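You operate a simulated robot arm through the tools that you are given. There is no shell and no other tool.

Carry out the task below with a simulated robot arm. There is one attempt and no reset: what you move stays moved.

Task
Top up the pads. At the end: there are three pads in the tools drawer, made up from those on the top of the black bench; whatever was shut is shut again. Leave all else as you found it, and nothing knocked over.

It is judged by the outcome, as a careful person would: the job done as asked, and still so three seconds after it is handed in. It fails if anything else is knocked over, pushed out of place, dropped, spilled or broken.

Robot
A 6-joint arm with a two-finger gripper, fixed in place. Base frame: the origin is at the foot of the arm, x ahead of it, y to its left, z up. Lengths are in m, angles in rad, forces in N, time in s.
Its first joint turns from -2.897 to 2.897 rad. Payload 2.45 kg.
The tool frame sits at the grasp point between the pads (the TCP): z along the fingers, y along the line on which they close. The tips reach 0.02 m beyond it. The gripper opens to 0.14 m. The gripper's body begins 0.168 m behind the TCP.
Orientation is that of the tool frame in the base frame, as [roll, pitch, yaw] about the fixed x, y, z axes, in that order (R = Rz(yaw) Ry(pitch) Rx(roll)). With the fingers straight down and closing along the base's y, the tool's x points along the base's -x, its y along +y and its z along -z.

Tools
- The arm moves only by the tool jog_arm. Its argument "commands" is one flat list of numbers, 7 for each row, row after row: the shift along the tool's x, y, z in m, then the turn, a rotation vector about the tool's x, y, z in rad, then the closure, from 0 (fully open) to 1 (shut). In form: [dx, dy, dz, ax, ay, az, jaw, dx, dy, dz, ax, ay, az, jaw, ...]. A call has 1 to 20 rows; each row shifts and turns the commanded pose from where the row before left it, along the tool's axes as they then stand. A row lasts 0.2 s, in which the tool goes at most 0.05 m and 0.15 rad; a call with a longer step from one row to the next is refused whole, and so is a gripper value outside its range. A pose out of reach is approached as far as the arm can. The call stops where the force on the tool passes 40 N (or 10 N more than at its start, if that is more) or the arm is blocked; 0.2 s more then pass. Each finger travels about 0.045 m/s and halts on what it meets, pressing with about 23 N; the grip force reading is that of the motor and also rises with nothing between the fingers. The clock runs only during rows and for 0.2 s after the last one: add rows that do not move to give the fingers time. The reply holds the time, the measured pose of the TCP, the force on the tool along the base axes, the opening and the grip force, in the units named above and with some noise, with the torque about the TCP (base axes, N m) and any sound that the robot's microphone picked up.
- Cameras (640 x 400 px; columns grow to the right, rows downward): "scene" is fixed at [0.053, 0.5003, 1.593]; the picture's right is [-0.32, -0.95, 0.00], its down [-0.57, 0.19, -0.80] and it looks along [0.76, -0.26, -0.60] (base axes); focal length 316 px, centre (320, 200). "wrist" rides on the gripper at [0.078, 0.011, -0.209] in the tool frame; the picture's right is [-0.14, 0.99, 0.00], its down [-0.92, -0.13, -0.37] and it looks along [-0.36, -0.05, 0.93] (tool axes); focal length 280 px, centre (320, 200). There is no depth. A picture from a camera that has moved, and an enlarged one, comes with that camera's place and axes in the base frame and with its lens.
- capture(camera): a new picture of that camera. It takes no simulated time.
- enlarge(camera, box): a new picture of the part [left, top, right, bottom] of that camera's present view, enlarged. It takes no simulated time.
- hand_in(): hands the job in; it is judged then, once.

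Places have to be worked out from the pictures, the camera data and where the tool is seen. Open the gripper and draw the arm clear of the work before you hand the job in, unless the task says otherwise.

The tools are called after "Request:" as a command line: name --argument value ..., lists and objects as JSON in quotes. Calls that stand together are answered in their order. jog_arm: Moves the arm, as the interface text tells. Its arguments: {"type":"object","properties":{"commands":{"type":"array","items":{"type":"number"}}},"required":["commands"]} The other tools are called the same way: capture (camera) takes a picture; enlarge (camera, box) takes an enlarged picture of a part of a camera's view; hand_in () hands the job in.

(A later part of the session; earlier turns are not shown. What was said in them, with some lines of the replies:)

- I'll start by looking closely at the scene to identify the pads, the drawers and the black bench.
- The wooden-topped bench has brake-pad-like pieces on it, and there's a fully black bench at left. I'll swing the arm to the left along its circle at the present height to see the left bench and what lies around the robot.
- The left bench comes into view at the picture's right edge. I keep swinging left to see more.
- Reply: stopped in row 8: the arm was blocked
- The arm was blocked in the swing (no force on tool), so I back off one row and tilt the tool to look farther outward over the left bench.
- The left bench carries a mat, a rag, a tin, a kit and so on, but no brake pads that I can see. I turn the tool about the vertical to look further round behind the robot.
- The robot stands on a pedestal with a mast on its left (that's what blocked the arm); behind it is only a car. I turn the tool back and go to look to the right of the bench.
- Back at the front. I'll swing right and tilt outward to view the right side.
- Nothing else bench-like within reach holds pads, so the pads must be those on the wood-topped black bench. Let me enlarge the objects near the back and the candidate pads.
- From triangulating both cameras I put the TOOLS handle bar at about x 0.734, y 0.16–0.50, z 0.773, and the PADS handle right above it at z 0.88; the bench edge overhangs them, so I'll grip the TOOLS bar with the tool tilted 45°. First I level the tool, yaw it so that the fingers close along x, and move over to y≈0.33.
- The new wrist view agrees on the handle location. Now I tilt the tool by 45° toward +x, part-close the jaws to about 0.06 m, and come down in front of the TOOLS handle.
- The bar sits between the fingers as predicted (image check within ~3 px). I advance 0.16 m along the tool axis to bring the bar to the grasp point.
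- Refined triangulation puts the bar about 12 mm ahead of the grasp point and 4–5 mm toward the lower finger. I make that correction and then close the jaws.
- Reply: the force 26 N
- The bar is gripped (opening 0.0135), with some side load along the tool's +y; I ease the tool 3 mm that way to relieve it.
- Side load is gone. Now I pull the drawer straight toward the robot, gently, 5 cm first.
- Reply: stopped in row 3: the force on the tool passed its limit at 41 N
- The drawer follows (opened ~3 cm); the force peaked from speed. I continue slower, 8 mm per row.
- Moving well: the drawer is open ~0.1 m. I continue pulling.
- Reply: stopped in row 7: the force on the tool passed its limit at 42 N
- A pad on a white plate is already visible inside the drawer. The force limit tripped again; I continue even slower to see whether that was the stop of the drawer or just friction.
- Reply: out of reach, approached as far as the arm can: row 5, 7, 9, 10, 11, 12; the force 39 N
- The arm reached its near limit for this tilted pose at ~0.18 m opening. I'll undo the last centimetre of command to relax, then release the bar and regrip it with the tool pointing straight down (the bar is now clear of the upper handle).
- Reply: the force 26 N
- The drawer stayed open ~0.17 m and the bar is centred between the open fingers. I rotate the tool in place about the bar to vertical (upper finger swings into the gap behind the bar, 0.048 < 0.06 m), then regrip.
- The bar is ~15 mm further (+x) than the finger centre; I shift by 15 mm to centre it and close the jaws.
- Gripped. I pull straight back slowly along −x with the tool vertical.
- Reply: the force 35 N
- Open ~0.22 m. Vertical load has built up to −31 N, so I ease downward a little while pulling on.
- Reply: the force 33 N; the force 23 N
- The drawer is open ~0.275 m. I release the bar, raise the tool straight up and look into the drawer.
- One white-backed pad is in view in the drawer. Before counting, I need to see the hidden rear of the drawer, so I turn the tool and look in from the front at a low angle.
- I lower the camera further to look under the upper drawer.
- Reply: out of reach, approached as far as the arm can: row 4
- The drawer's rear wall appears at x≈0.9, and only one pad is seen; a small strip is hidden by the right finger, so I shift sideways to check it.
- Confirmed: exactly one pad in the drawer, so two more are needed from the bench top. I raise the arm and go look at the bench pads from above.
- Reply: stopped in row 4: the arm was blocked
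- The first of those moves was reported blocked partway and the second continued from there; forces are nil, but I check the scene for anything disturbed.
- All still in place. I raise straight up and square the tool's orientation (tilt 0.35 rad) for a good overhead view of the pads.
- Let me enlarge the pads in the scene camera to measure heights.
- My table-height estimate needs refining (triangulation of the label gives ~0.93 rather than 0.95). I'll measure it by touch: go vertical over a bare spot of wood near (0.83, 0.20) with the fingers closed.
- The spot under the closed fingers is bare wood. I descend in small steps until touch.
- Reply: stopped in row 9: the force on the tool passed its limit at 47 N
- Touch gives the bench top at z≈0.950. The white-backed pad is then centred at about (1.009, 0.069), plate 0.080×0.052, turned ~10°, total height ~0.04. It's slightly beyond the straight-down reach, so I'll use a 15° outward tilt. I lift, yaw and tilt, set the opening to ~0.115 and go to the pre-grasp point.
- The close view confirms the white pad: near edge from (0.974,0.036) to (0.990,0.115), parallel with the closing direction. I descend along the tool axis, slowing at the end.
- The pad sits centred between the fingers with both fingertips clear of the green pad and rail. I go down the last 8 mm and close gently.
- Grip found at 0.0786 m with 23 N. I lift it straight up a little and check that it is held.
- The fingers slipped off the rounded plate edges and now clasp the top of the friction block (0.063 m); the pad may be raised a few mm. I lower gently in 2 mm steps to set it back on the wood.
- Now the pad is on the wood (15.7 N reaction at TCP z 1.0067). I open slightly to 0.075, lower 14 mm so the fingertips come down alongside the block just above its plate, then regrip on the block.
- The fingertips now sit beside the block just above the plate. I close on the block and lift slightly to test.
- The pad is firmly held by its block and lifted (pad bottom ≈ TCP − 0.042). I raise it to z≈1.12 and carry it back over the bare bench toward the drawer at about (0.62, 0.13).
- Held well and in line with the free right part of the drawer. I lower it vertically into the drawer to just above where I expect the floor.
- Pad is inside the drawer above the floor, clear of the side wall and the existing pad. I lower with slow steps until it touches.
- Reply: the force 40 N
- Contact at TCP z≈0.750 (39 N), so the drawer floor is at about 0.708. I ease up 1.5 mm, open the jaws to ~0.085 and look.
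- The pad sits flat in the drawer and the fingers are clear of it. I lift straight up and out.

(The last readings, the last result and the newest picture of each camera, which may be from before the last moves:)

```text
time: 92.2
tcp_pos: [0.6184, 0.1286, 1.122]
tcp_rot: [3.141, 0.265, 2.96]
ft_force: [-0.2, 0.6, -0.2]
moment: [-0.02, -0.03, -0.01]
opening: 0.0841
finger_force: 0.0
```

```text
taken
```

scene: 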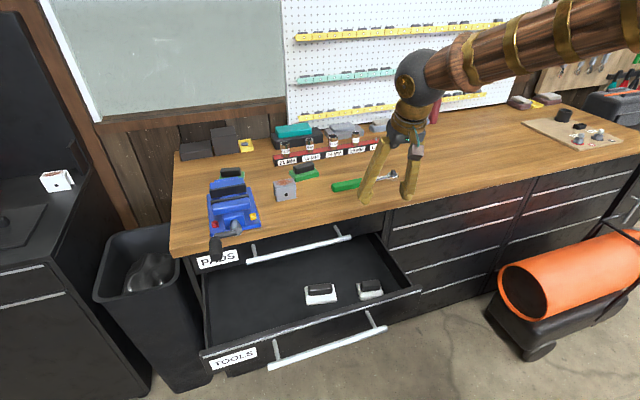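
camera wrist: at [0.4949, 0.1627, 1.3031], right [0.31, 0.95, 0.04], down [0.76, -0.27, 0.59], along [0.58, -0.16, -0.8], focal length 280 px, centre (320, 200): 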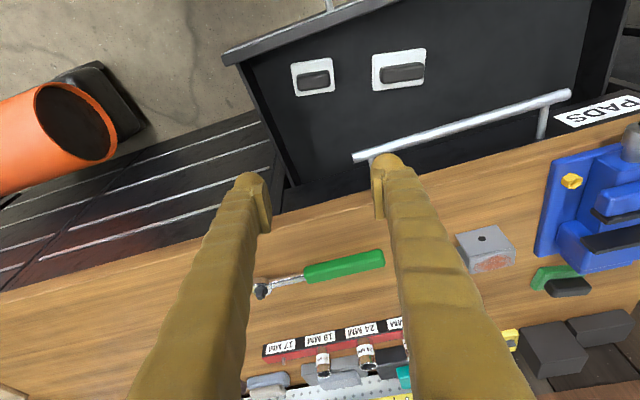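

Two pads are in the drawer now. Next is the green-backed pad near the rail, with its block centred at about (1.034, 0.231), turned +6.6°. I re-yaw, tilt to 20°, open to ~0.105 and move to its pre-grasp point.

Request:
jog_arm --commands '[0, 0, 0, -0.0388, 0, -0.1439, 0.4, 0, 0, 0, -0.0388, 0, -0.1439, 0.3, 0, 0, 0, 0, -0.086, 0, 0.25, -0.02, 0.003, 0.008, 0, 0, 0, 0.25, -0.035, 0.0053, 0.0145, 0, 0, 0, 0.25, -0.035, 0.0053, 0.0145, 0, 0, 0, 0.25, -0.035, 0.0053, 0.0145, 0, 0, 0, 0.25, -0.035, 0.0053, 0.0145, 0, 0, 0, 0.25, -0.035, 0.0053, 0.0145, 0, 0, 0, 0.25, -0.035, 0.0053, 0.0145, 0, 0, 0, 0.25, -0.035, 0.0053, 0.0145, 0, 0, 0, 0.25, -0.035, 0.0053, 0.0145, 0, 0, 0, 0.25, -0.035, 0.0053, 0.0145, 0, 0, 0, 0.25, -0.015, 0.0023, 0.0062, 0, 0, 0, 0.25]'

Request:
capture --camera "wrist"

Request:
capture --camera "scene"

```text
time: 95.2
tcp_pos: [0.9902, 0.2257, 1.1038]
tcp_rot: [3.139, 0.352, -3.024]
ft_force: [-0.1, 0.0, -0.4]
moment: [-0.02, 0.0, 0.02]
opening: 0.1049
finger_force: 0.0
```

```text
taken
camera wrist: at [0.8468, 0.22, 1.2734], right [0.01, 1.0, 0.05], down [0.75, -0.04, 0.66], along [0.66, 0.03, -0.75], focal length 280 px, centre (320, 200)
```

wrist: 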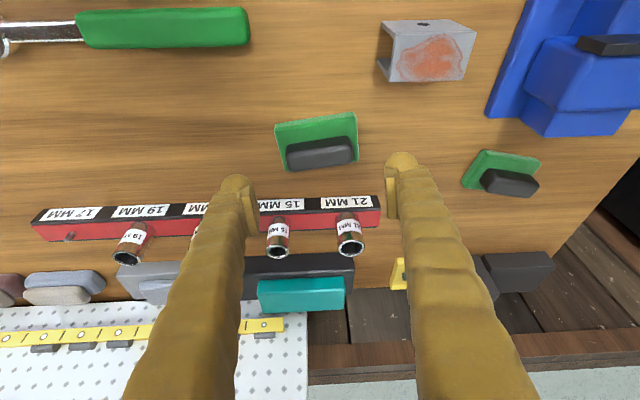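

```text
taken
```

scene: 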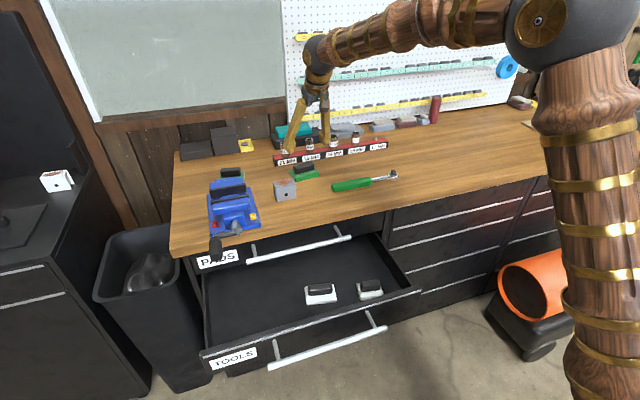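

Request:
enlarge --camera "wrist" --box '[230, 90, 410, 230]'

```text
2.86 times, centred on (320, 160) of wrist
camera zoom: at [0.8468, 0.22, 1.2734], right [0.01, 1.0, 0.05], down [0.75, -0.04, 0.66], along [0.66, 0.03, -0.75], focal length 801 px, centre (320, 314)
```

zoom: 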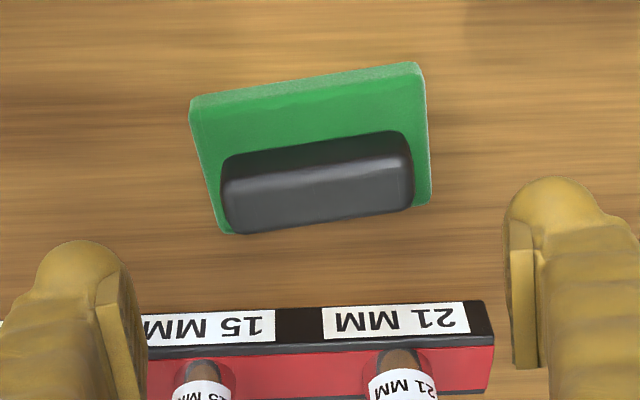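

The block's refined centre is (1.032, 0.231), matching. I descend along the tool axis, stopping about 15 mm short to check.

Request:
jog_arm --commands '[0.0009, 0.0002, 0.03, 0, 0, 0, 0.25, 0.0009, 0.0002, 0.03, 0, 0, 0, 0.25, 0.0009, 0.0001, 0.025, 0, 0, 0, 0.25, 0, 0, 0.012, 0, 0, 0, 0.25, 0, 0, 0.006, 0, 0, 0, 0.25, 0, 0, 0, 0, 0, 0, 0.25]'

Request:
enlarge --camera "wrist" --box '[220, 90, 420, 240]'

Request:
enlarge --camera "scene" --box '[260, 130, 360, 210]'

```text
time: 96.6
tcp_pos: [1.0217, 0.23, 1.0067]
tcp_rot: [3.14, 0.347, -3.024]
ft_force: [-0.3, 0.2, -0.5]
moment: [0.02, -0.01, -0.03]
opening: 0.1051
finger_force: 0.1
```

```text
2.67 times, centred on (320, 165) of wrist
camera zoom: at [0.8777, 0.2242, 1.176], right [0.01, 1.0, 0.05], down [0.75, -0.04, 0.66], along [0.66, 0.03, -0.75], focal length 748 px, centre (320, 293)
```

zoom: 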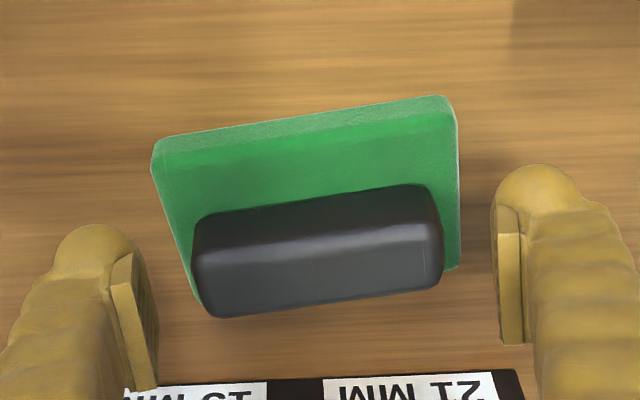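

```text
5.00 times, centred on (310, 170) of scene
camera zoom: at [0.053, 0.5003, 1.593], right [-0.32, -0.95, 0.0], down [-0.57, 0.19, -0.8], along [0.76, -0.26, -0.6], focal length 1580 px, centre (370, 350)
```

zoom: 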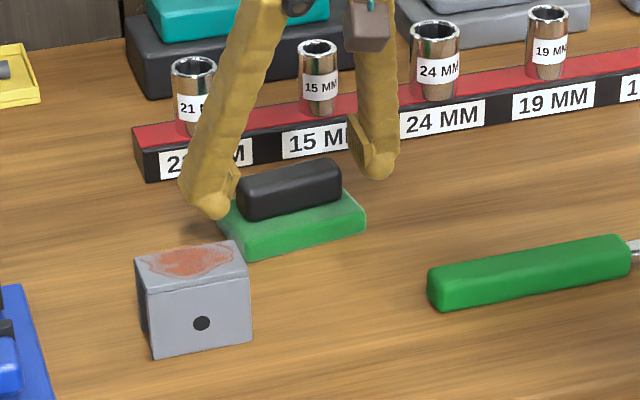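

Fingers straddle the block cleanly. I go the last 15 mm down and close on the block.

Request:
jog_arm --commands '[-0.0004, 0, 0.006, 0, 0, 0, 0.25, -0.0004, 0, 0.005, 0, 0, 0, 0.25, 0, 0, 0.003, 0, 0, 0, 0.25, 0, 0, 0, 0, 0, 0, 0.25, 0, 0, 0, 0, 0, 0, 0.35, 0, 0, 0, 0, 0, 0, 0.4, 0, 0, 0, 0, 0, 0, 0.5, 0, 0, 0, 0, 0, 0, 1.0, 0, 0, 0, 0, 0, 0, 1.0, 0, 0, 0, 0, 0, 0, 1.0]'

Request:
enlarge --camera "wrist" --box '[220, 90, 420, 240]'

Request:
enlarge --camera "scene" --box '[260, 130, 360, 210]'

```text
time: 98.8
tcp_pos: [1.0273, 0.2301, 0.9939]
tcp_rot: [3.14, 0.35, -3.024]
ft_force: [-0.8, 0.9, 1.1]
moment: [0.04, 0.02, 0.0]
opening: 0.0808
finger_force: 23.3
```

```text
2.67 times, centred on (320, 165) of wrist
camera zoom: at [0.8832, 0.2251, 1.1636], right [0.01, 1.0, 0.05], down [0.75, -0.04, 0.66], along [0.66, 0.03, -0.75], focal length 748 px, centre (320, 293)
```

zoom: 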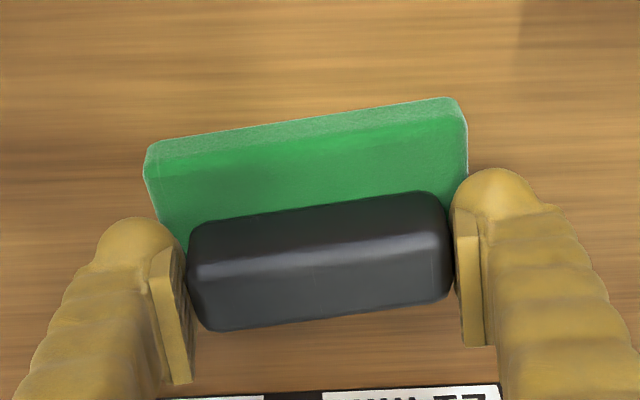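

```text
5.00 times, centred on (310, 170) of scene
camera zoom: at [0.053, 0.5003, 1.593], right [-0.32, -0.95, 0.0], down [-0.57, 0.19, -0.8], along [0.76, -0.26, -0.6], focal length 1580 px, centre (370, 350)
```

zoom: 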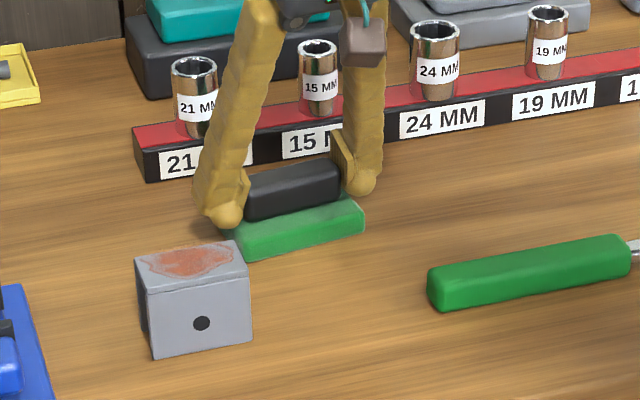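

Gripped at 0.081 m. I test-lift 15 mm.

Request:
jog_arm --commands '[-0.0017, 0, -0.0047, 0, 0, 0, 1.0, -0.0034, 0, -0.0094, 0, 0, 0, 1.0, 0, 0, 0, 0, 0, 0, 1.0]'

Request:
enlarge --camera "scene" --box '[260, 130, 360, 210]'

Request:
enlarge --camera "wrist" --box '[220, 90, 420, 240]'

```text
time: 99.6
tcp_pos: [1.0273, 0.2292, 1.0075]
tcp_rot: [3.139, 0.349, -3.024]
ft_force: [0.4, -0.9, -1.1]
moment: [0.02, 0.0, 0.0]
opening: 0.0809
finger_force: 23.3
```

```text
5.00 times, centred on (310, 170) of scene
camera zoom: at [0.053, 0.5003, 1.593], right [-0.32, -0.95, 0.0], down [-0.57, 0.19, -0.8], along [0.76, -0.26, -0.6], focal length 1580 px, centre (370, 350)
```

zoom: 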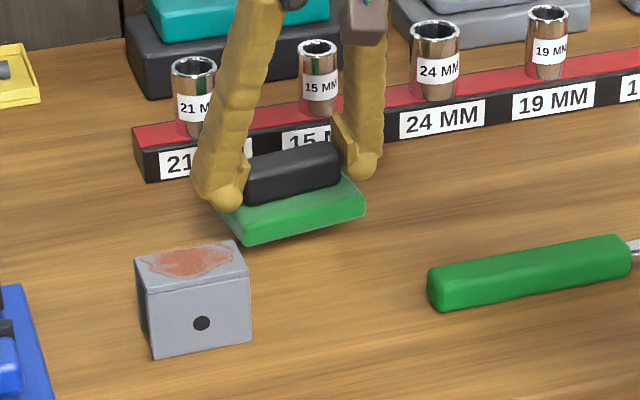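

```text
2.67 times, centred on (320, 165) of wrist
camera zoom: at [0.8827, 0.2249, 1.1779], right [0.01, 1.0, 0.05], down [0.75, -0.04, 0.66], along [0.66, 0.03, -0.75], focal length 748 px, centre (320, 293)
```

zoom: 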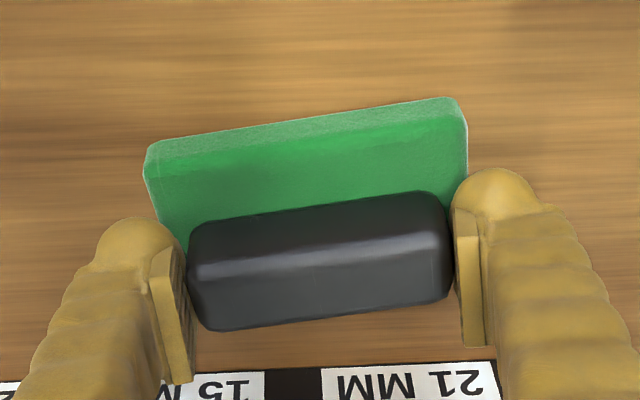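

Firmly held and lifted. I raise to z≈1.13 and carry it straight back to x≈0.62, avoiding the vise.

Request:
jog_arm --commands '[-0.0052, 0, -0.0141, 0, 0, 0, 1.0, -0.0103, 0, -0.0282, 0, 0, 0, 1.0, -0.0103, 0, -0.0282, 0, 0, 0, 1.0, -0.0103, 0, -0.0282, 0, 0, 0, 1.0, -0.0052, 0, -0.0141, 0, 0, 0, 1.0, 0.0172, 0.0022, -0.0063, 0, 0, 0, 1.0, 0.0345, 0.0043, -0.0126, 0, 0, 0, 1.0, 0.0345, 0.0043, -0.0126, 0, 0, 0, 1.0, 0.0345, 0.0043, -0.0126, 0, 0, 0, 1.0, 0.0345, 0.0043, -0.0126, 0, 0, 0, 1.0, 0.0345, 0.0043, -0.0126, 0, 0, 0, 1.0, 0.0345, 0.0043, -0.0126, 0, 0, 0, 1.0, 0.0345, 0.0043, -0.0126, 0, 0, 0, 1.0, 0.0345, 0.0043, -0.0126, 0, 0, 0, 1.0, 0.0345, 0.0043, -0.0126, 0, 0, 0, 1.0, 0.0345, 0.0043, -0.0126, 0, 0, 0, 1.0, 0.0172, 0.0022, -0.0063, 0, 0, 0, 1.0, 0, 0, 0, 0, 0, 0, 1.0]'

Request:
capture --camera "wrist"

Request:
capture --camera "scene"

```text
time: 103.4
tcp_pos: [0.6207, 0.2291, 1.1296]
tcp_rot: [3.139, 0.349, -3.023]
ft_force: [0.0, -0.7, -1.3]
moment: [-0.02, 0.02, 0.02]
opening: 0.0809
finger_force: 23.1
```

```text
taken
camera wrist: at [0.4769, 0.2248, 1.2985], right [0.01, 1.0, 0.05], down [0.75, -0.04, 0.66], along [0.66, 0.03, -0.75], focal length 280 px, centre (320, 200)
```

wrist: 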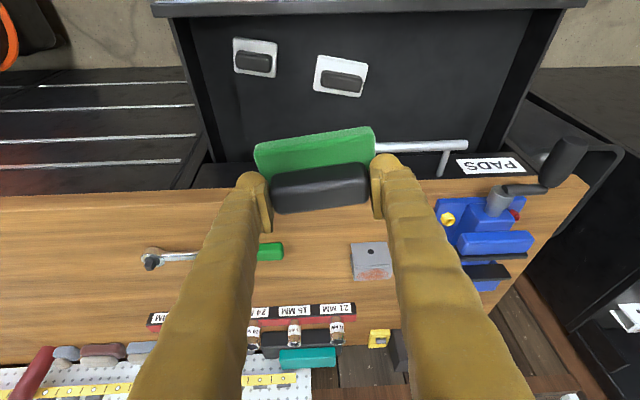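

```text
taken
```

scene: 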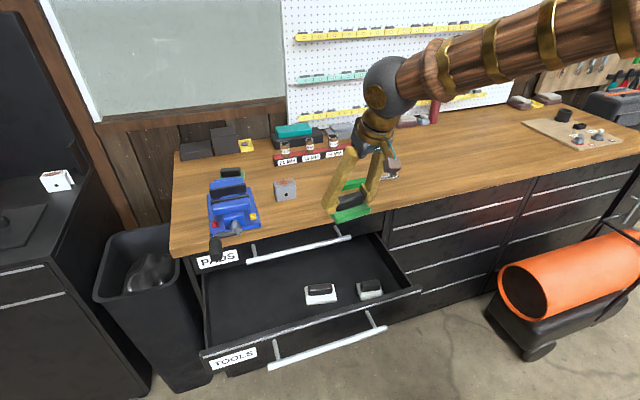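

Carried without change in grip. Now I shift to y≈0.435, above the free left part of the drawer.

Request:
jog_arm --commands '[-0.0019, 0.017, 0.0007, 0, 0, 0, 1.0, -0.0038, 0.0341, 0.0014, 0, 0, 0, 1.0, -0.0038, 0.0341, 0.0014, 0, 0, 0, 1.0, -0.0038, 0.0341, 0.0014, 0, 0, 0, 1.0, -0.0038, 0.0341, 0.0014, 0, 0, 0, 1.0, -0.0038, 0.0341, 0.0014, 0, 0, 0, 1.0, -0.0019, 0.017, 0.0007, 0, 0, 0, 1.0, 0, 0, 0, 0, 0, 0, 1.0]'

Request:
capture --camera "wrist"

Request:
capture --camera "scene"

```text
time: 105.2
tcp_pos: [0.6204, 0.4362, 1.1267]
tcp_rot: [3.137, 0.348, -3.023]
ft_force: [0.6, -0.4, -0.4]
moment: [0.01, -0.01, -0.04]
opening: 0.0808
finger_force: 22.6
```

```text
taken
camera wrist: at [0.4756, 0.4301, 1.2962], right [0.01, 1.0, 0.05], down [0.75, -0.04, 0.66], along [0.66, 0.03, -0.75], focal length 280 px, centre (320, 200)
```

wrist: 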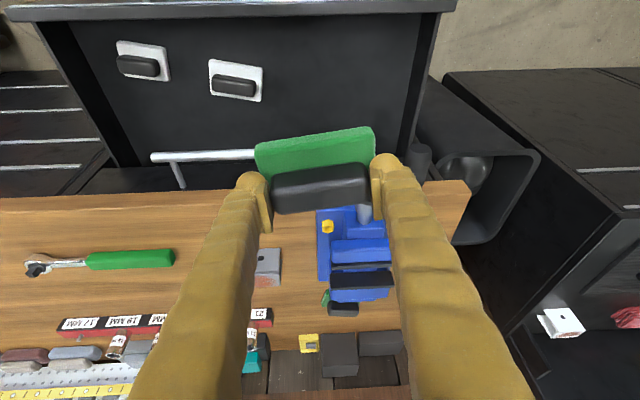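

```text
taken
```

scene: 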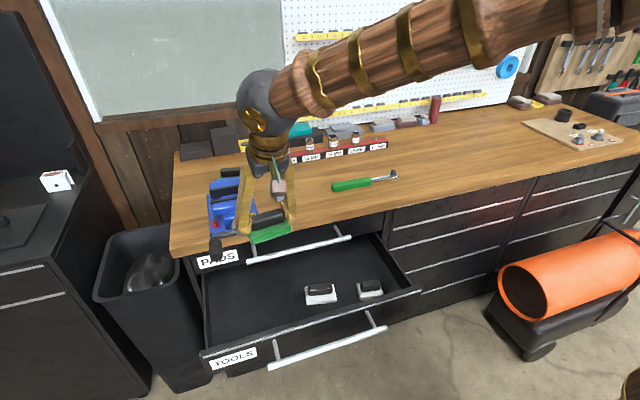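

All clear below. I lower vertically into the drawer, stopping ~3 cm above the expected contact height.

Request:
jog_arm --commands '[0.0068, 0, 0.0188, 0, 0, 0, 1.0, 0.013, 0, 0.0357, 0, 0, 0, 1.0, 0.013, 0, 0.0357, 0, 0, 0, 1.0, 0.013, 0, 0.0357, 0, 0, 0, 1.0, 0.013, 0, 0.0357, 0, 0, 0, 1.0, 0.013, 0, 0.0357, 0, 0, 0, 1.0, 0.013, 0, 0.0357, 0, 0, 0, 1.0, 0.013, 0, 0.0357, 0, 0, 0, 1.0, 0.0102, 0, 0.0282, 0, 0, 0, 1.0, 0.0051, 0, 0.0141, 0, 0, 0, 1.0, 0, 0, 0, 0, 0, 0, 1.0]'

Request:
capture --camera "wrist"

Request:
capture --camera "scene"

```text
time: 107.6
tcp_pos: [0.6221, 0.4385, 0.7998]
tcp_rot: [3.141, 0.349, -3.024]
ft_force: [0.8, 0.5, -0.4]
moment: [0.01, 0.0, -0.02]
opening: 0.0808
finger_force: 23.2
```

```text
taken
camera wrist: at [0.4777, 0.4321, 0.969], right [0.01, 1.0, 0.05], down [0.75, -0.04, 0.66], along [0.66, 0.03, -0.75], focal length 280 px, centre (320, 200)
```

wrist: 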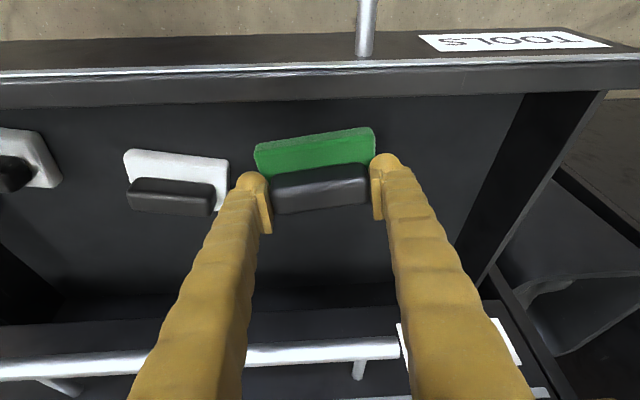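

```text
taken
```

scene: 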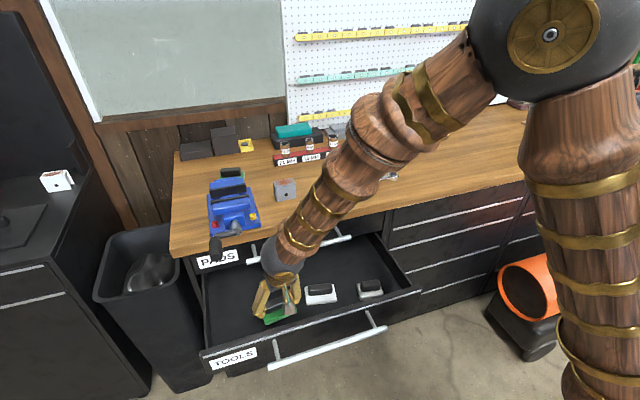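

Clear of the neighbouring pad by ~3.5 cm. I lower in small steps to contact.

Request:
jog_arm --commands '[0.0051, 0, 0.0141, 0, 0, 0, 1.0, 0.0034, 0, 0.0094, 0, 0, 0, 1.0, 0.0027, 0, 0.0075, 0, 0, 0, 1.0, 0.001, 0, 0.0028, 0, 0, 0, 1.0, 0.001, 0, 0.0028, 0, 0, 0, 1.0, 0.001, 0, 0.0028, 0, 0, 0, 1.0, 0.001, 0, 0.0028, 0, 0, 0, 1.0, 0.0007, 0, 0.0019, 0, 0, 0, 1.0]'

```text
time: 109.4
tcp_pos: [0.6221, 0.4387, 0.7509]
tcp_rot: [3.14, 0.352, -3.024]
ft_force: [2.1, -2.5, 27.7]
moment: [-0.06, 0.3, 0.05]
opening: 0.0814
finger_force: 22.9
```

Contact at z≈0.751 with ~28 N. I ease up 1 mm and open the jaws moderately to release.

Request:
jog_arm --commands '[-0.0003, 0, -0.0009, 0, 0, 0, 1.0, 0, 0, 0, 0, 0, 0, 0.4, 0, 0, 0, 0, 0, 0, 0.33, 0, 0, 0, 0, 0, 0, 0.28, 0, 0, 0, 0, 0, 0, 0.28, 0, 0, 0, 0, 0, 0, 0.28]'

Request:
capture --camera "wrist"

```text
time: 110.8
tcp_pos: [0.6203, 0.4358, 0.751]
tcp_rot: [3.14, 0.348, -3.024]
ft_force: [0.0, 0.2, -0.4]
moment: [0.03, 0.0, -0.04]
opening: 0.1011
finger_force: 0.1
```

```text
taken
camera wrist: at [0.4772, 0.4315, 0.921], right [0.01, 1.0, 0.05], down [0.75, -0.04, 0.66], along [0.66, 0.03, -0.75], focal length 280 px, centre (320, 200)
```

wrist: 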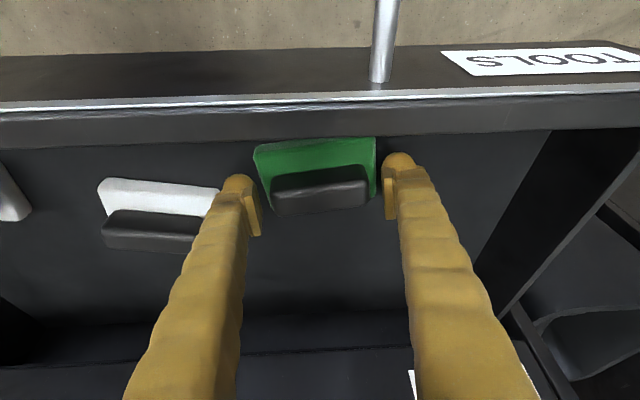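

The green-backed pad lies flat and free. I lift straight up out of the drawer.

Request:
jog_arm --commands '[-0.0034, 0, -0.0094, 0, 0, 0, 0.28, -0.0068, 0, -0.0188, 0, 0, 0, 0.28, -0.0136, 0, -0.0376, 0, 0, 0, 0.28, -0.0136, 0, -0.0376, 0, 0, 0, 0.28, -0.0136, 0, -0.0376, 0, 0, 0, 0.28, -0.0136, 0, -0.0376, 0, 0, 0, 0.28, -0.0136, 0, -0.0376, 0, 0, 0, 0.28, -0.0136, 0, -0.0376, 0, 0, 0, 0.28, -0.0136, 0, -0.0376, 0, 0, 0, 0.28, -0.0136, 0, -0.0376, 0, 0, 0, 0.28, 0, 0, 0, 0, 0, 0, 0.28]'

Request:
capture --camera "wrist"

Request:
capture --camera "scene"

```text
time: 113.2
tcp_pos: [0.6224, 0.4346, 1.1012]
tcp_rot: [3.141, 0.348, -3.025]
ft_force: [-0.4, 0.4, 0.6]
moment: [0.01, -0.02, 0.01]
opening: 0.1009
finger_force: 0.0
```

```text
taken
camera wrist: at [0.4785, 0.429, 1.2716], right [0.01, 1.0, 0.05], down [0.75, -0.04, 0.66], along [0.66, 0.03, -0.75], focal length 280 px, centre (320, 200)
```

wrist: 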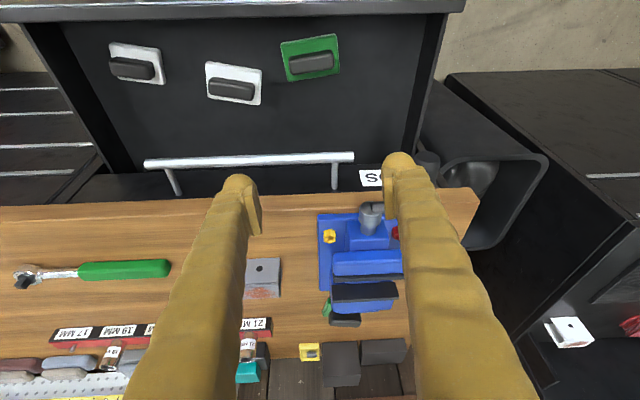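

```text
taken
```

scene: 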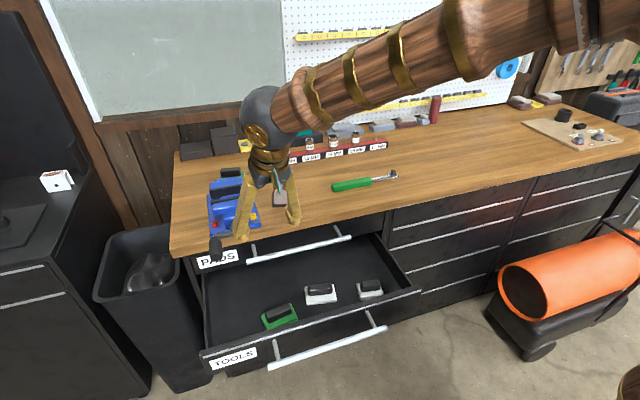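

Three pads are now in the drawer: the original one, plus one white-backed and one green-backed. To shut it I'll push the handle bar with closed fingers; first I level the tool and move to above a point in front of the handle.

Request:
jog_arm --commands '[0, 0, 0, 0.04, 0, 0.1105, 0.4, 0, 0, 0, 0, 0.116, 0, 0.6, 0, 0, 0, 0, 0.116, 0, 0.8, 0, 0, 0, 0, 0.116, 0, 1.0, 0.0354, -0.0124, 0, 0, 0, 0, 1.0, 0.0354, -0.0124, 0, 0, 0, 0, 1.0, 0.0354, -0.0124, 0, 0, 0, 0, 1.0, 0.0354, -0.0124, 0, 0, 0, 0, 1.0, 0.0354, -0.0124, 0, 0, 0, 0, 1.0, 0.0354, -0.0124, 0, 0, 0, 0, 1.0, 0, 0, 0, 0, 0, 0, 1.0]'

Request:
capture --camera "wrist"

Request:
capture --camera "scene"

```text
time: 115.6
tcp_pos: [0.4066, 0.3599, 1.1027]
tcp_rot: [3.14, 0.002, 3.141]
ft_force: [0.4, 0.5, 0.0]
moment: [0.0, 0.03, 0.02]
opening: 0.0003
finger_force: 22.8
```

```text
taken
camera wrist: at [0.33, 0.3701, 1.3115], right [0.14, 0.99, 0.0], down [0.92, -0.13, 0.37], along [0.37, -0.05, -0.93], focal length 280 px, centre (320, 200)
```

wrist: 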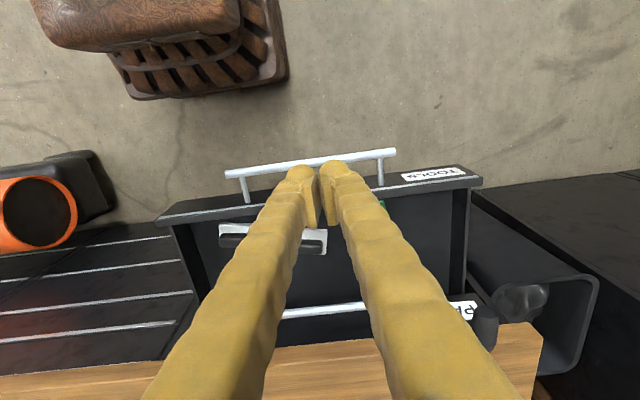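

```text
taken
```

scene: 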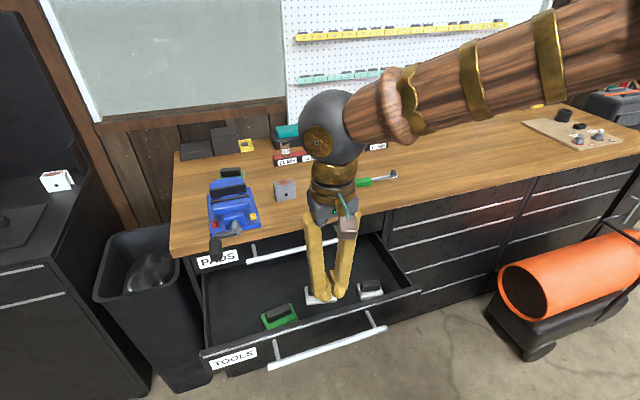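

The bar is at x≈0.46, with my closed fingers in front of it. I shift to y≈0.41 (for reach) and descend in front of the handle.

Request:
jog_arm --commands '[0, 0.025, 0, 0, 0, 0, 1.0, 0, 0.025, 0, 0, 0, 0, 1.0, 0, 0, 0.04, 0, 0, 0, 1.0, 0, 0, 0.042, 0, 0, 0, 1.0, 0, 0, 0.042, 0, 0, 0, 1.0, 0, 0, 0.042, 0, 0, 0, 1.0, 0, 0, 0.042, 0, 0, 0, 1.0, 0, 0, 0.042, 0, 0, 0, 1.0, 0, 0, 0.042, 0, 0, 0, 1.0, 0, 0, 0.025, 0, 0, 0, 1.0, 0, 0, 0.018, 0, 0, 0, 1.0, 0, 0, 0, 0, 0, 0, 1.0]'

Request:
capture --camera "wrist"

Request:
capture --camera "scene"

```text
time: 118.2
tcp_pos: [0.4073, 0.4104, 0.767]
tcp_rot: [3.14, 0.001, -3.14]
ft_force: [0.1, 0.4, 0.7]
moment: [0.01, 0.04, -0.01]
opening: 0.0001
finger_force: 23.0
```

```text
taken
camera wrist: at [0.3303, 0.422, 0.9765], right [0.14, 0.99, 0.0], down [0.92, -0.13, 0.37], along [0.37, -0.05, -0.93], focal length 280 px, centre (320, 200)
```

wrist: 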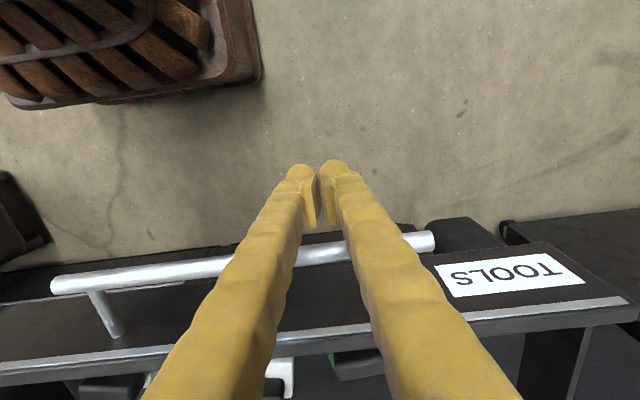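

```text
taken
```

scene: 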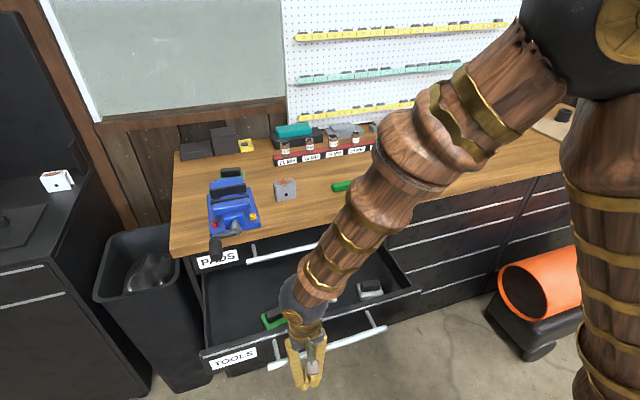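

In position in front of the bar. I push in +x slowly.

Request:
jog_arm --commands '[-0.01, 0, 0, 0, 0, 0, 1.0, -0.01, 0, 0, 0, 0, 0, 1.0, -0.005, 0, 0, 0, 0, 0, 1.0, -0.005, 0, 0, 0, 0, 0, 1.0, -0.005, 0, 0, 0, 0, 0, 1.0, -0.005, 0, 0, 0, 0, 0, 1.0, -0.006, 0, 0, 0, 0, 0, 1.0, -0.006, 0, 0, 0, 0, 0, 1.0, -0.006, 0, 0, 0, 0, 0, 1.0, -0.006, 0, 0, 0, 0, 0, 1.0, -0.006, 0, 0, 0, 0, 0, 1.0, -0.006, 0, 0, 0, 0, 0, 1.0]'

Request:
capture --camera "wrist"

Request:
capture --camera "scene"

```text
time: 120.8
tcp_pos: [0.4841, 0.4123, 0.7663]
tcp_rot: [3.14, 0.001, 3.141]
ft_force: [-3.2, -0.1, -0.5]
moment: [-0.02, 0.0, 0.02]
opening: 0.0061
finger_force: 29.2
```

```text
taken
camera wrist: at [0.4067, 0.4235, 0.9757], right [0.14, 0.99, 0.0], down [0.92, -0.13, 0.37], along [0.37, -0.05, -0.93], focal length 280 px, centre (320, 200)
```

wrist: 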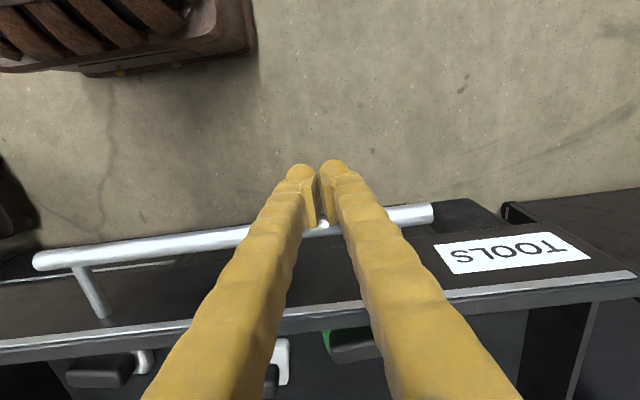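

```text
taken
```

scene: 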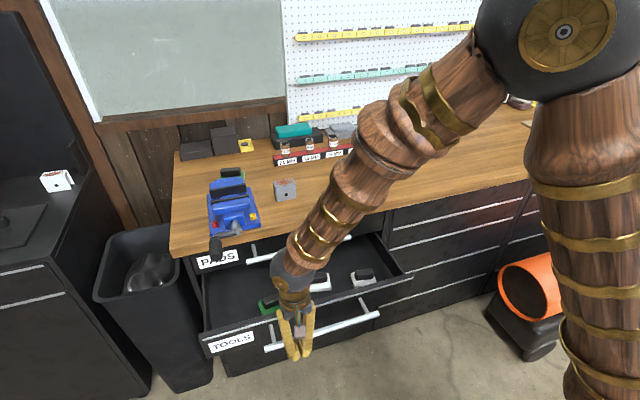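

Drawer is sliding in with a low force. I keep pushing.

Request:
jog_arm --commands '[-0.004, 0, 0, 0, 0, 0, 1.0, -0.006, 0, 0, 0, 0, 0, 1.0, -0.006, 0, 0, 0, 0, 0, 1.0, -0.006, 0, 0, 0, 0, 0, 1.0, -0.006, 0, 0, 0, 0, 0, 1.0, -0.006, 0, 0, 0, 0, 0, 1.0, -0.006, 0, 0, 0, 0, 0, 1.0, -0.006, 0, 0, 0, 0, 0, 1.0, -0.006, 0, 0, 0, 0, 0, 1.0, -0.006, 0, 0, 0, 0, 0, 1.0, -0.006, 0, 0, 0, 0, 0, 1.0, -0.006, 0, 0, 0, 0, 0, 1.0, -0.006, 0, 0, 0, 0, 0, 1.0, -0.006, 0, 0, 0, 0, 0, 1.0, -0.006, 0, 0, 0, 0, 0, 1.0, -0.006, 0, 0, 0, 0, 0, 1.0]'

Request:
capture --camera "wrist"

Request:
capture --camera "scene"

```text
time: 124.2
tcp_pos: [0.5801, 0.412, 0.7662]
tcp_rot: [3.14, 0.002, -3.141]
ft_force: [-0.4, -0.8, 0.2]
moment: [0.01, 0.01, 0.01]
opening: 0.0
finger_force: 29.6
```

```text
taken
camera wrist: at [0.5025, 0.4225, 0.9758], right [0.14, 0.99, 0.0], down [0.92, -0.13, 0.37], along [0.37, -0.05, -0.93], focal length 280 px, centre (320, 200)
```

wrist: 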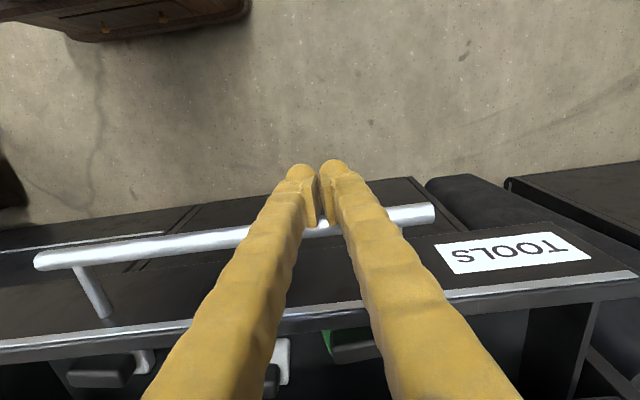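

```text
taken
```

scene: 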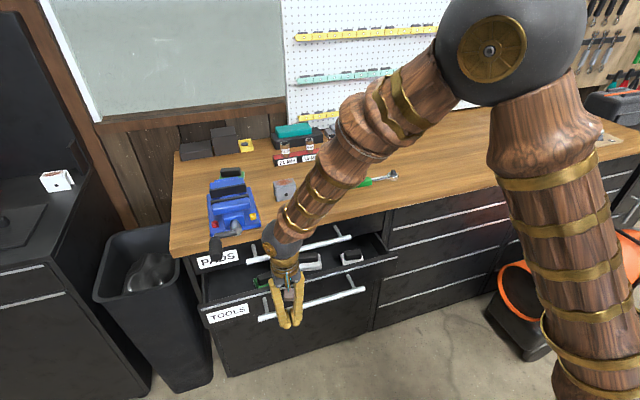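

Bar is at x≈0.607 now. Before the upper handle and bench edge come close, I tilt the tool back by 0.4 rad so it clears them, and continue pushing.

Request:
jog_arm --commands '[0, 0, 0, 0, -0.1, 0, 1.0, 0, 0, 0, 0, -0.1, 0, 1.0, 0, 0, 0, 0, -0.1, 0, 1.0, 0, 0, 0, 0, -0.1, 0, 1.0, -0.00368, 0, 0.00156, 0, 0, 0, 1.0, -0.00553, 0, 0.00234, 0, 0, 0, 1.0, -0.00553, 0, 0.00234, 0, 0, 0, 1.0, -0.00553, 0, 0.00234, 0, 0, 0, 1.0, -0.00553, 0, 0.00234, 0, 0, 0, 1.0, -0.00553, 0, 0.00234, 0, 0, 0, 1.0]'

Request:
capture --camera "wrist"

Request:
capture --camera "scene"

```text
time: 126.4
tcp_pos: [0.6115, 0.4118, 0.7659]
tcp_rot: [3.141, 0.401, 3.139]
ft_force: [-1.6, -1.0, -0.4]
moment: [0.02, 0.03, -0.02]
opening: 0.0059
finger_force: 29.6
```

```text
taken
camera wrist: at [0.4605, 0.4237, 0.9286], right [0.13, 0.99, 0.06], down [0.7, -0.13, 0.7], along [0.7, -0.05, -0.71], focal length 280 px, centre (320, 200)
```

wrist: 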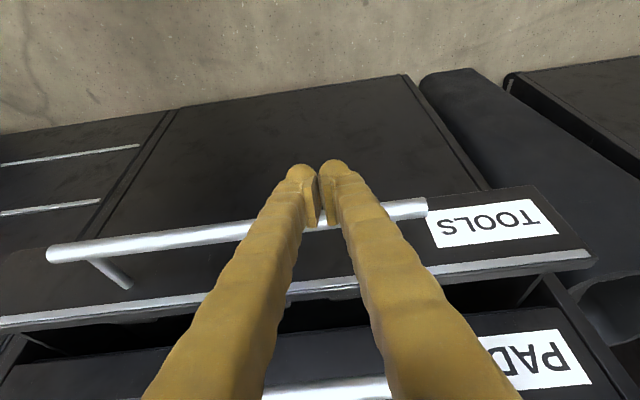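

```text
taken
```

scene: 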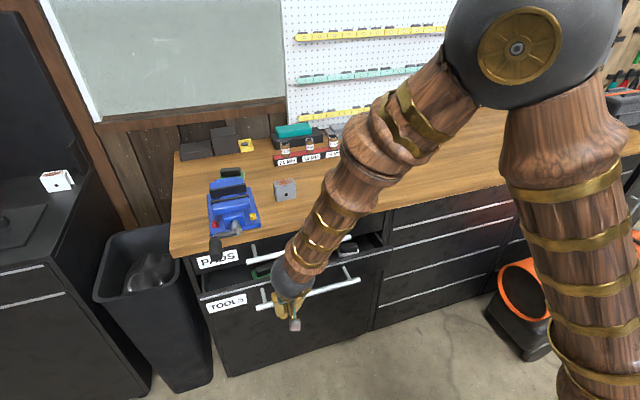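

Clearances are good. I keep pushing.

Request:
jog_arm --commands '[-0.00368, 0, 0.00156, 0, 0, 0, 1.0, -0.00553, 0, 0.00234, 0, 0, 0, 1.0, -0.00553, 0, 0.00234, 0, 0, 0, 1.0, -0.00553, 0, 0.00234, 0, 0, 0, 1.0, -0.00553, 0, 0.00234, 0, 0, 0, 1.0, -0.00553, 0, 0.00234, 0, 0, 0, 1.0, -0.00553, 0, 0.00234, 0, 0, 0, 1.0, -0.00553, 0, 0.00234, 0, 0, 0, 1.0, -0.00553, 0, 0.00234, 0, 0, 0, 1.0, -0.00553, 0, 0.00234, 0, 0, 0, 1.0, -0.00553, 0, 0.00234, 0, 0, 0, 1.0, -0.00553, 0, 0.00234, 0, 0, 0, 1.0, -0.00553, 0, 0.00234, 0, 0, 0, 1.0]'

Request:
capture --camera "wrist"

Request:
capture --camera "scene"

```text
time: 129.2
tcp_pos: [0.688, 0.414, 0.7659]
tcp_rot: [3.139, 0.401, 3.14]
ft_force: [-1.8, -0.4, -1.1]
moment: [0.01, 0.06, -0.05]
opening: 0.0058
finger_force: 29.2
```

```text
taken
camera wrist: at [0.5357, 0.4246, 0.9289], right [0.13, 0.99, 0.06], down [0.7, -0.13, 0.7], along [0.7, -0.05, -0.71], focal length 280 px, centre (320, 200)
```

wrist: 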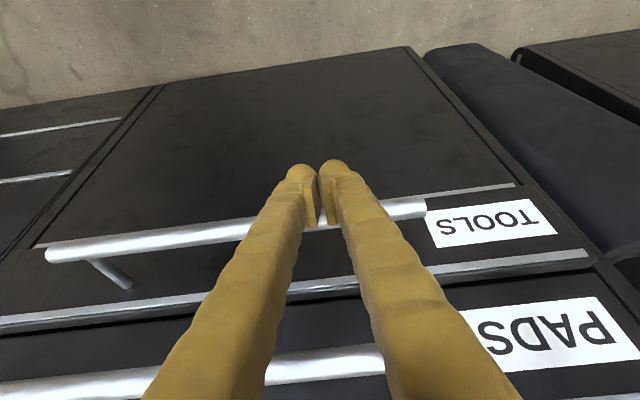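

```text
taken
```

scene: 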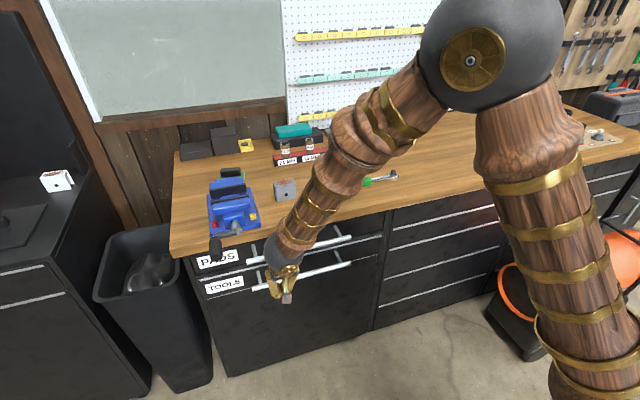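

Nearly shut — about 2 cm remain. I push on in 4 mm steps until the drawer meets its stop.

Request:
jog_arm --commands '[-0.00368, 0, 0.00156, 0, 0, 0, 1.0, -0.00368, 0, 0.00156, 0, 0, 0, 1.0, -0.00368, 0, 0.00156, 0, 0, 0, 1.0, -0.00368, 0, 0.00156, 0, 0, 0, 1.0, -0.00276, 0, 0.00117, 0, 0, 0, 1.0, -0.00276, 0, 0.00117, 0, 0, 0, 1.0, -0.00276, 0, 0.00117, 0, 0, 0, 1.0, -0.00276, 0, 0.00117, 0, 0, 0, 1.0, -0.00276, 0, 0.00117, 0, 0, 0, 1.0, -0.00276, 0, 0.00117, 0, 0, 0, 1.0]'

Request:
capture --camera "wrist"

Request:
enlarge --camera "scene" --box '[170, 200, 410, 350]'

```text
time: 130.3
tcp_pos: [0.7015, 0.412, 0.7673]
tcp_rot: [-3.141, 0.398, 3.141]
ft_force: [-4.8, -0.4, 0.3]
moment: [-0.07, -0.01, 0.0]
opening: 0.0059
finger_force: 29.3
stopped in row 5: the force on the tool passed its limit at 52 N (the readings are from after the stop); the commanded pose is now the measured one
```

```text
taken
camera wrist: at [0.5505, 0.4237, 0.9292], right [0.13, 0.99, 0.05], down [0.71, -0.13, 0.7], along [0.7, -0.05, -0.71], focal length 280 px, centre (320, 200)
```

wrist: 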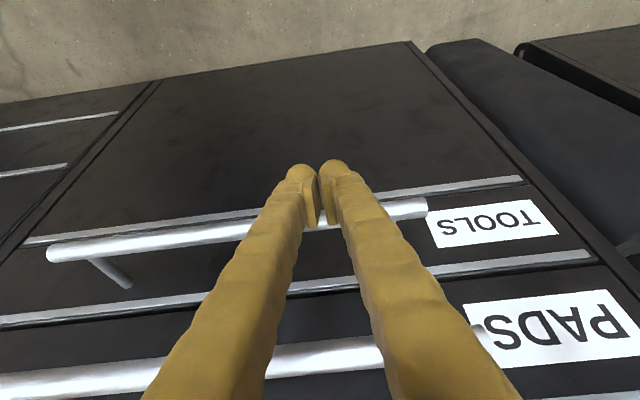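

```text
2.67 times, centred on (290, 275) of scene
camera zoom: at [0.053, 0.5003, 1.593], right [-0.32, -0.95, 0.0], down [-0.57, 0.19, -0.8], along [0.76, -0.26, -0.6], focal length 842 px, centre (400, 0)
```

zoom: 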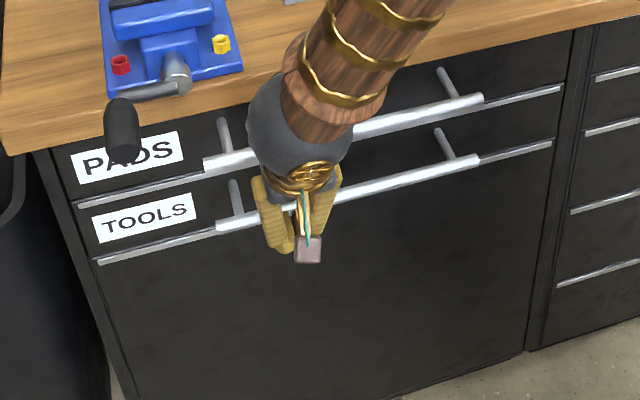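

The bar's ends in the picture match the original shut position within a fraction of a pixel. I press once more gently to confirm it is against its stop.

Request:
jog_arm --commands '[-0.00184, 0, 0.00078, 0, 0, 0, 1.0, -0.00184, 0, 0.00078, 0, 0, 0, 1.0, -0.00138, 0, 0.00058, 0, 0, 0, 1.0, 0, 0, 0, 0, 0, 0, 1.0]'

```text
time: 130.8
tcp_pos: [0.7032, 0.4125, 0.7665]
tcp_rot: [-3.14, 0.395, -3.141]
ft_force: [-4.1, -1.1, 0.5]
moment: [0.02, 0.06, 0.01]
opening: 0.006
finger_force: 29.1
stopped in row 2: the force on the tool passed its limit at 46 N (the readings are from after the stop); the commanded pose is now the measured one
```

It is against its stop. I back away from the bar slowly and check that the drawer stays shut.

Request:
jog_arm --commands '[0.0046, 0, -0.0019, 0, 0, 0, 1.0, 0.0092, 0, -0.0039, 0, 0, 0, 1.0, 0.0138, 0, -0.0058, 0, 0, 0, 1.0, 0.0184, 0, -0.0078, 0, 0, 0, 1.0, 0.0184, 0, -0.0078, 0, 0, 0, 1.0, 0, 0, 0, 0, 0, 0, 1.0]'

Request:
capture --camera "wrist"

Request:
capture --camera "scene"

```text
time: 132.2
tcp_pos: [0.6338, 0.4109, 0.7671]
tcp_rot: [3.14, 0.397, 3.14]
ft_force: [-0.2, 0.5, 0.3]
moment: [-0.02, -0.01, 0.03]
opening: 0.0
finger_force: 29.1
```

```text
taken
camera wrist: at [0.4824, 0.4227, 0.9294], right [0.13, 0.99, 0.05], down [0.71, -0.13, 0.7], along [0.7, -0.05, -0.72], focal length 280 px, centre (320, 200)
```

wrist: 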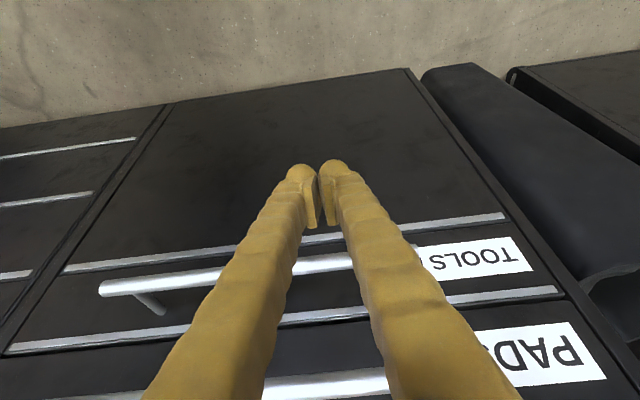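

```text
taken
```

scene: 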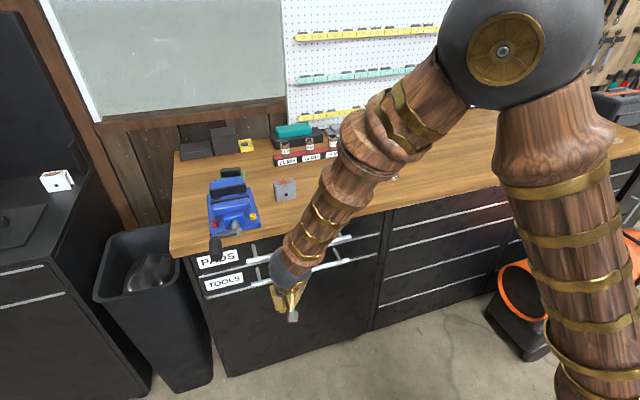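

The drawer stays shut. I back off a bit more and raise the arm.

Request:
jog_arm --commands '[0.0184, -0.01, -0.0078, 0, 0, 0, 1.0, -0.0078, -0.01, -0.0184, 0, 0, 0, 1.0, -0.0155, -0.01, -0.0369, 0, 0, 0, 1.0, -0.0155, -0.01, -0.0369, 0, 0, 0, 1.0, -0.0155, -0.01, -0.0369, 0, 0, 0, 1.0, -0.0155, 0, -0.0369, 0, 0, 0, 1.0, -0.0155, 0, -0.0369, 0, 0, 0, 1.0, -0.0155, 0, -0.0369, 0, 0, 0, 1.0, -0.0155, 0, -0.0369, 0, 0, 0, 1.0, -0.0155, 0, -0.0369, 0, 0, 0, 1.0, -0.0155, 0, -0.0369, 0, 0, 0, 1.0]'

```text
time: 134.6
tcp_pos: [0.6139, 0.3599, 1.1444]
tcp_rot: [-3.138, 0.395, 3.141]
ft_force: [0.6, -0.1, 0.0]
moment: [-0.02, -0.01, 0.03]
opening: 0.0001
finger_force: 29.2
```

Now I level the tool, open the gripper and return to the starting pose.

Request:
jog_arm --commands '[0, 0, 0, 0, 0.132, 0, 0.8, 0, 0, 0, 0, 0.132, 0, 0.6, 0, 0, 0, 0, 0.132, 0, 0.4, -0.0096, -0.0352, -0.0076, 0, 0, 0, 0.2, -0.0096, -0.0352, -0.0076, 0, 0, 0, 0, -0.0096, -0.0352, -0.0076, 0, 0, 0, 0, -0.0096, -0.0352, -0.0076, 0, 0, 0, 0, -0.0096, -0.0352, -0.0076, 0, 0, 0, 0, -0.0096, -0.0352, -0.0076, 0, 0, 0, 0, -0.0096, -0.0352, -0.0076, 0, 0, 0, 0, -0.0096, -0.0352, -0.0076, 0, 0, 0, 0, -0.0096, -0.0352, -0.0076, 0, 0, 0, 0, -0.0096, -0.0352, -0.0076, 0, 0, 0, 0, 0, 0, 0, 0, 0, 0, 0, 0, 0, 0, 0, 0, 0, 0]'

Request:
capture --camera "scene"

Request:
capture --camera "wrist"

Request:
enlarge --camera "scene" --box '[160, 100, 420, 300]'

Request:
enlarge --camera "scene" --box '[180, 210, 400, 310]'

```text
time: 137.8
tcp_pos: [0.7076, 0.009, 1.2248]
tcp_rot: [3.14, 0.003, -3.141]
ft_force: [-0.1, 0.5, 0.5]
moment: [0.0, 0.02, -0.03]
opening: 0.1402
finger_force: 0.0
```

```text
taken
```

scene: 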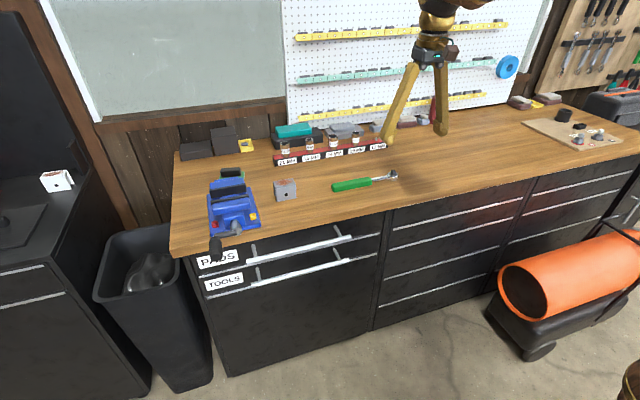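

```text
taken
camera wrist: at [0.6304, 0.0214, 1.4346], right [0.14, 0.99, 0.0], down [0.92, -0.13, 0.37], along [0.37, -0.05, -0.93], focal length 280 px, centre (320, 200)
```

wrist: 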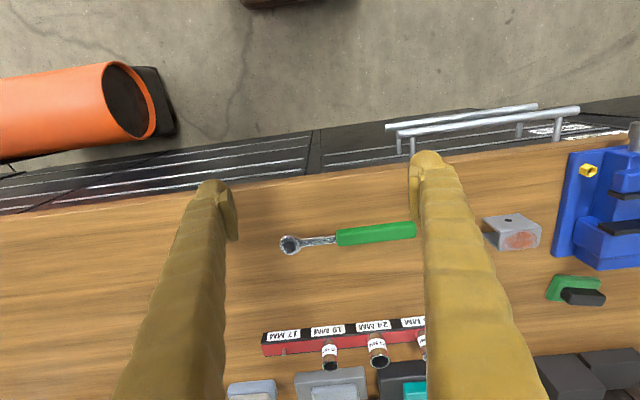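

```text
2.00 times, centred on (290, 200) of scene
camera zoom: at [0.053, 0.5003, 1.593], right [-0.32, -0.95, 0.0], down [-0.57, 0.19, -0.8], along [0.76, -0.26, -0.6], focal length 632 px, centre (380, 200)
```

zoom: 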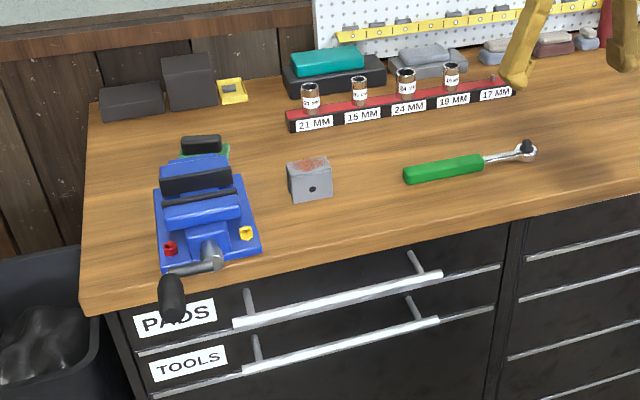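

```text
2.91 times, centred on (290, 260) of scene
camera zoom: at [0.053, 0.5003, 1.593], right [-0.32, -0.95, 0.0], down [-0.57, 0.19, -0.8], along [0.76, -0.26, -0.6], focal length 919 px, centre (407, 26)
```

zoom: 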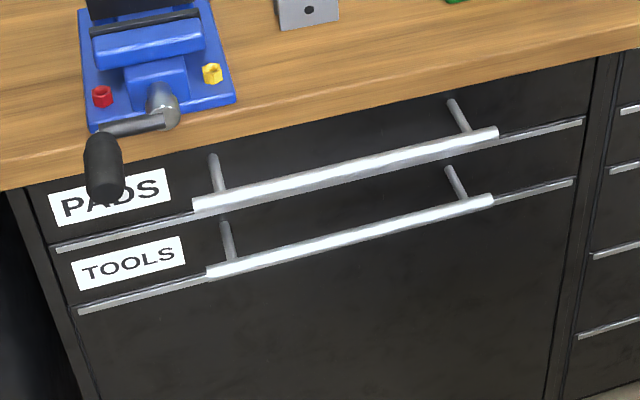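

The TOOLS drawer is shut exactly as at the start with three pads inside (one was there already, two added). The ratchet, rail, bracket, vise and remaining pad are where they were, and the arm is clear with its gripper open, so I hand in.

Request:
hand_in

```text
The job is handed in.
```

The tools drawer now holds three pads. One was already inside, and I added a white-backed and a green-backed one from the bench top.

- **Drawer:** it is pushed fully back against its stop, and its handle sits where it did in the first pictures.
- **Which bench:** I took "the black bench" to be the wood-topped one with black drawers, because it was the only surface where I saw any pads. The second green-backed pad is still there behind the vise.
- **Everything else:** in the last pictures the ratchet, socket rail, bracket and vise look just as they did at the start. Nothing was knocked over or dropped.
- **Slip on the first pad:** the gripper slid off the white pad's plate on the first try, while the pad was still on the bench. I gripped it again by its black block before moving it.

The arm is back at its starting position with the gripper open.
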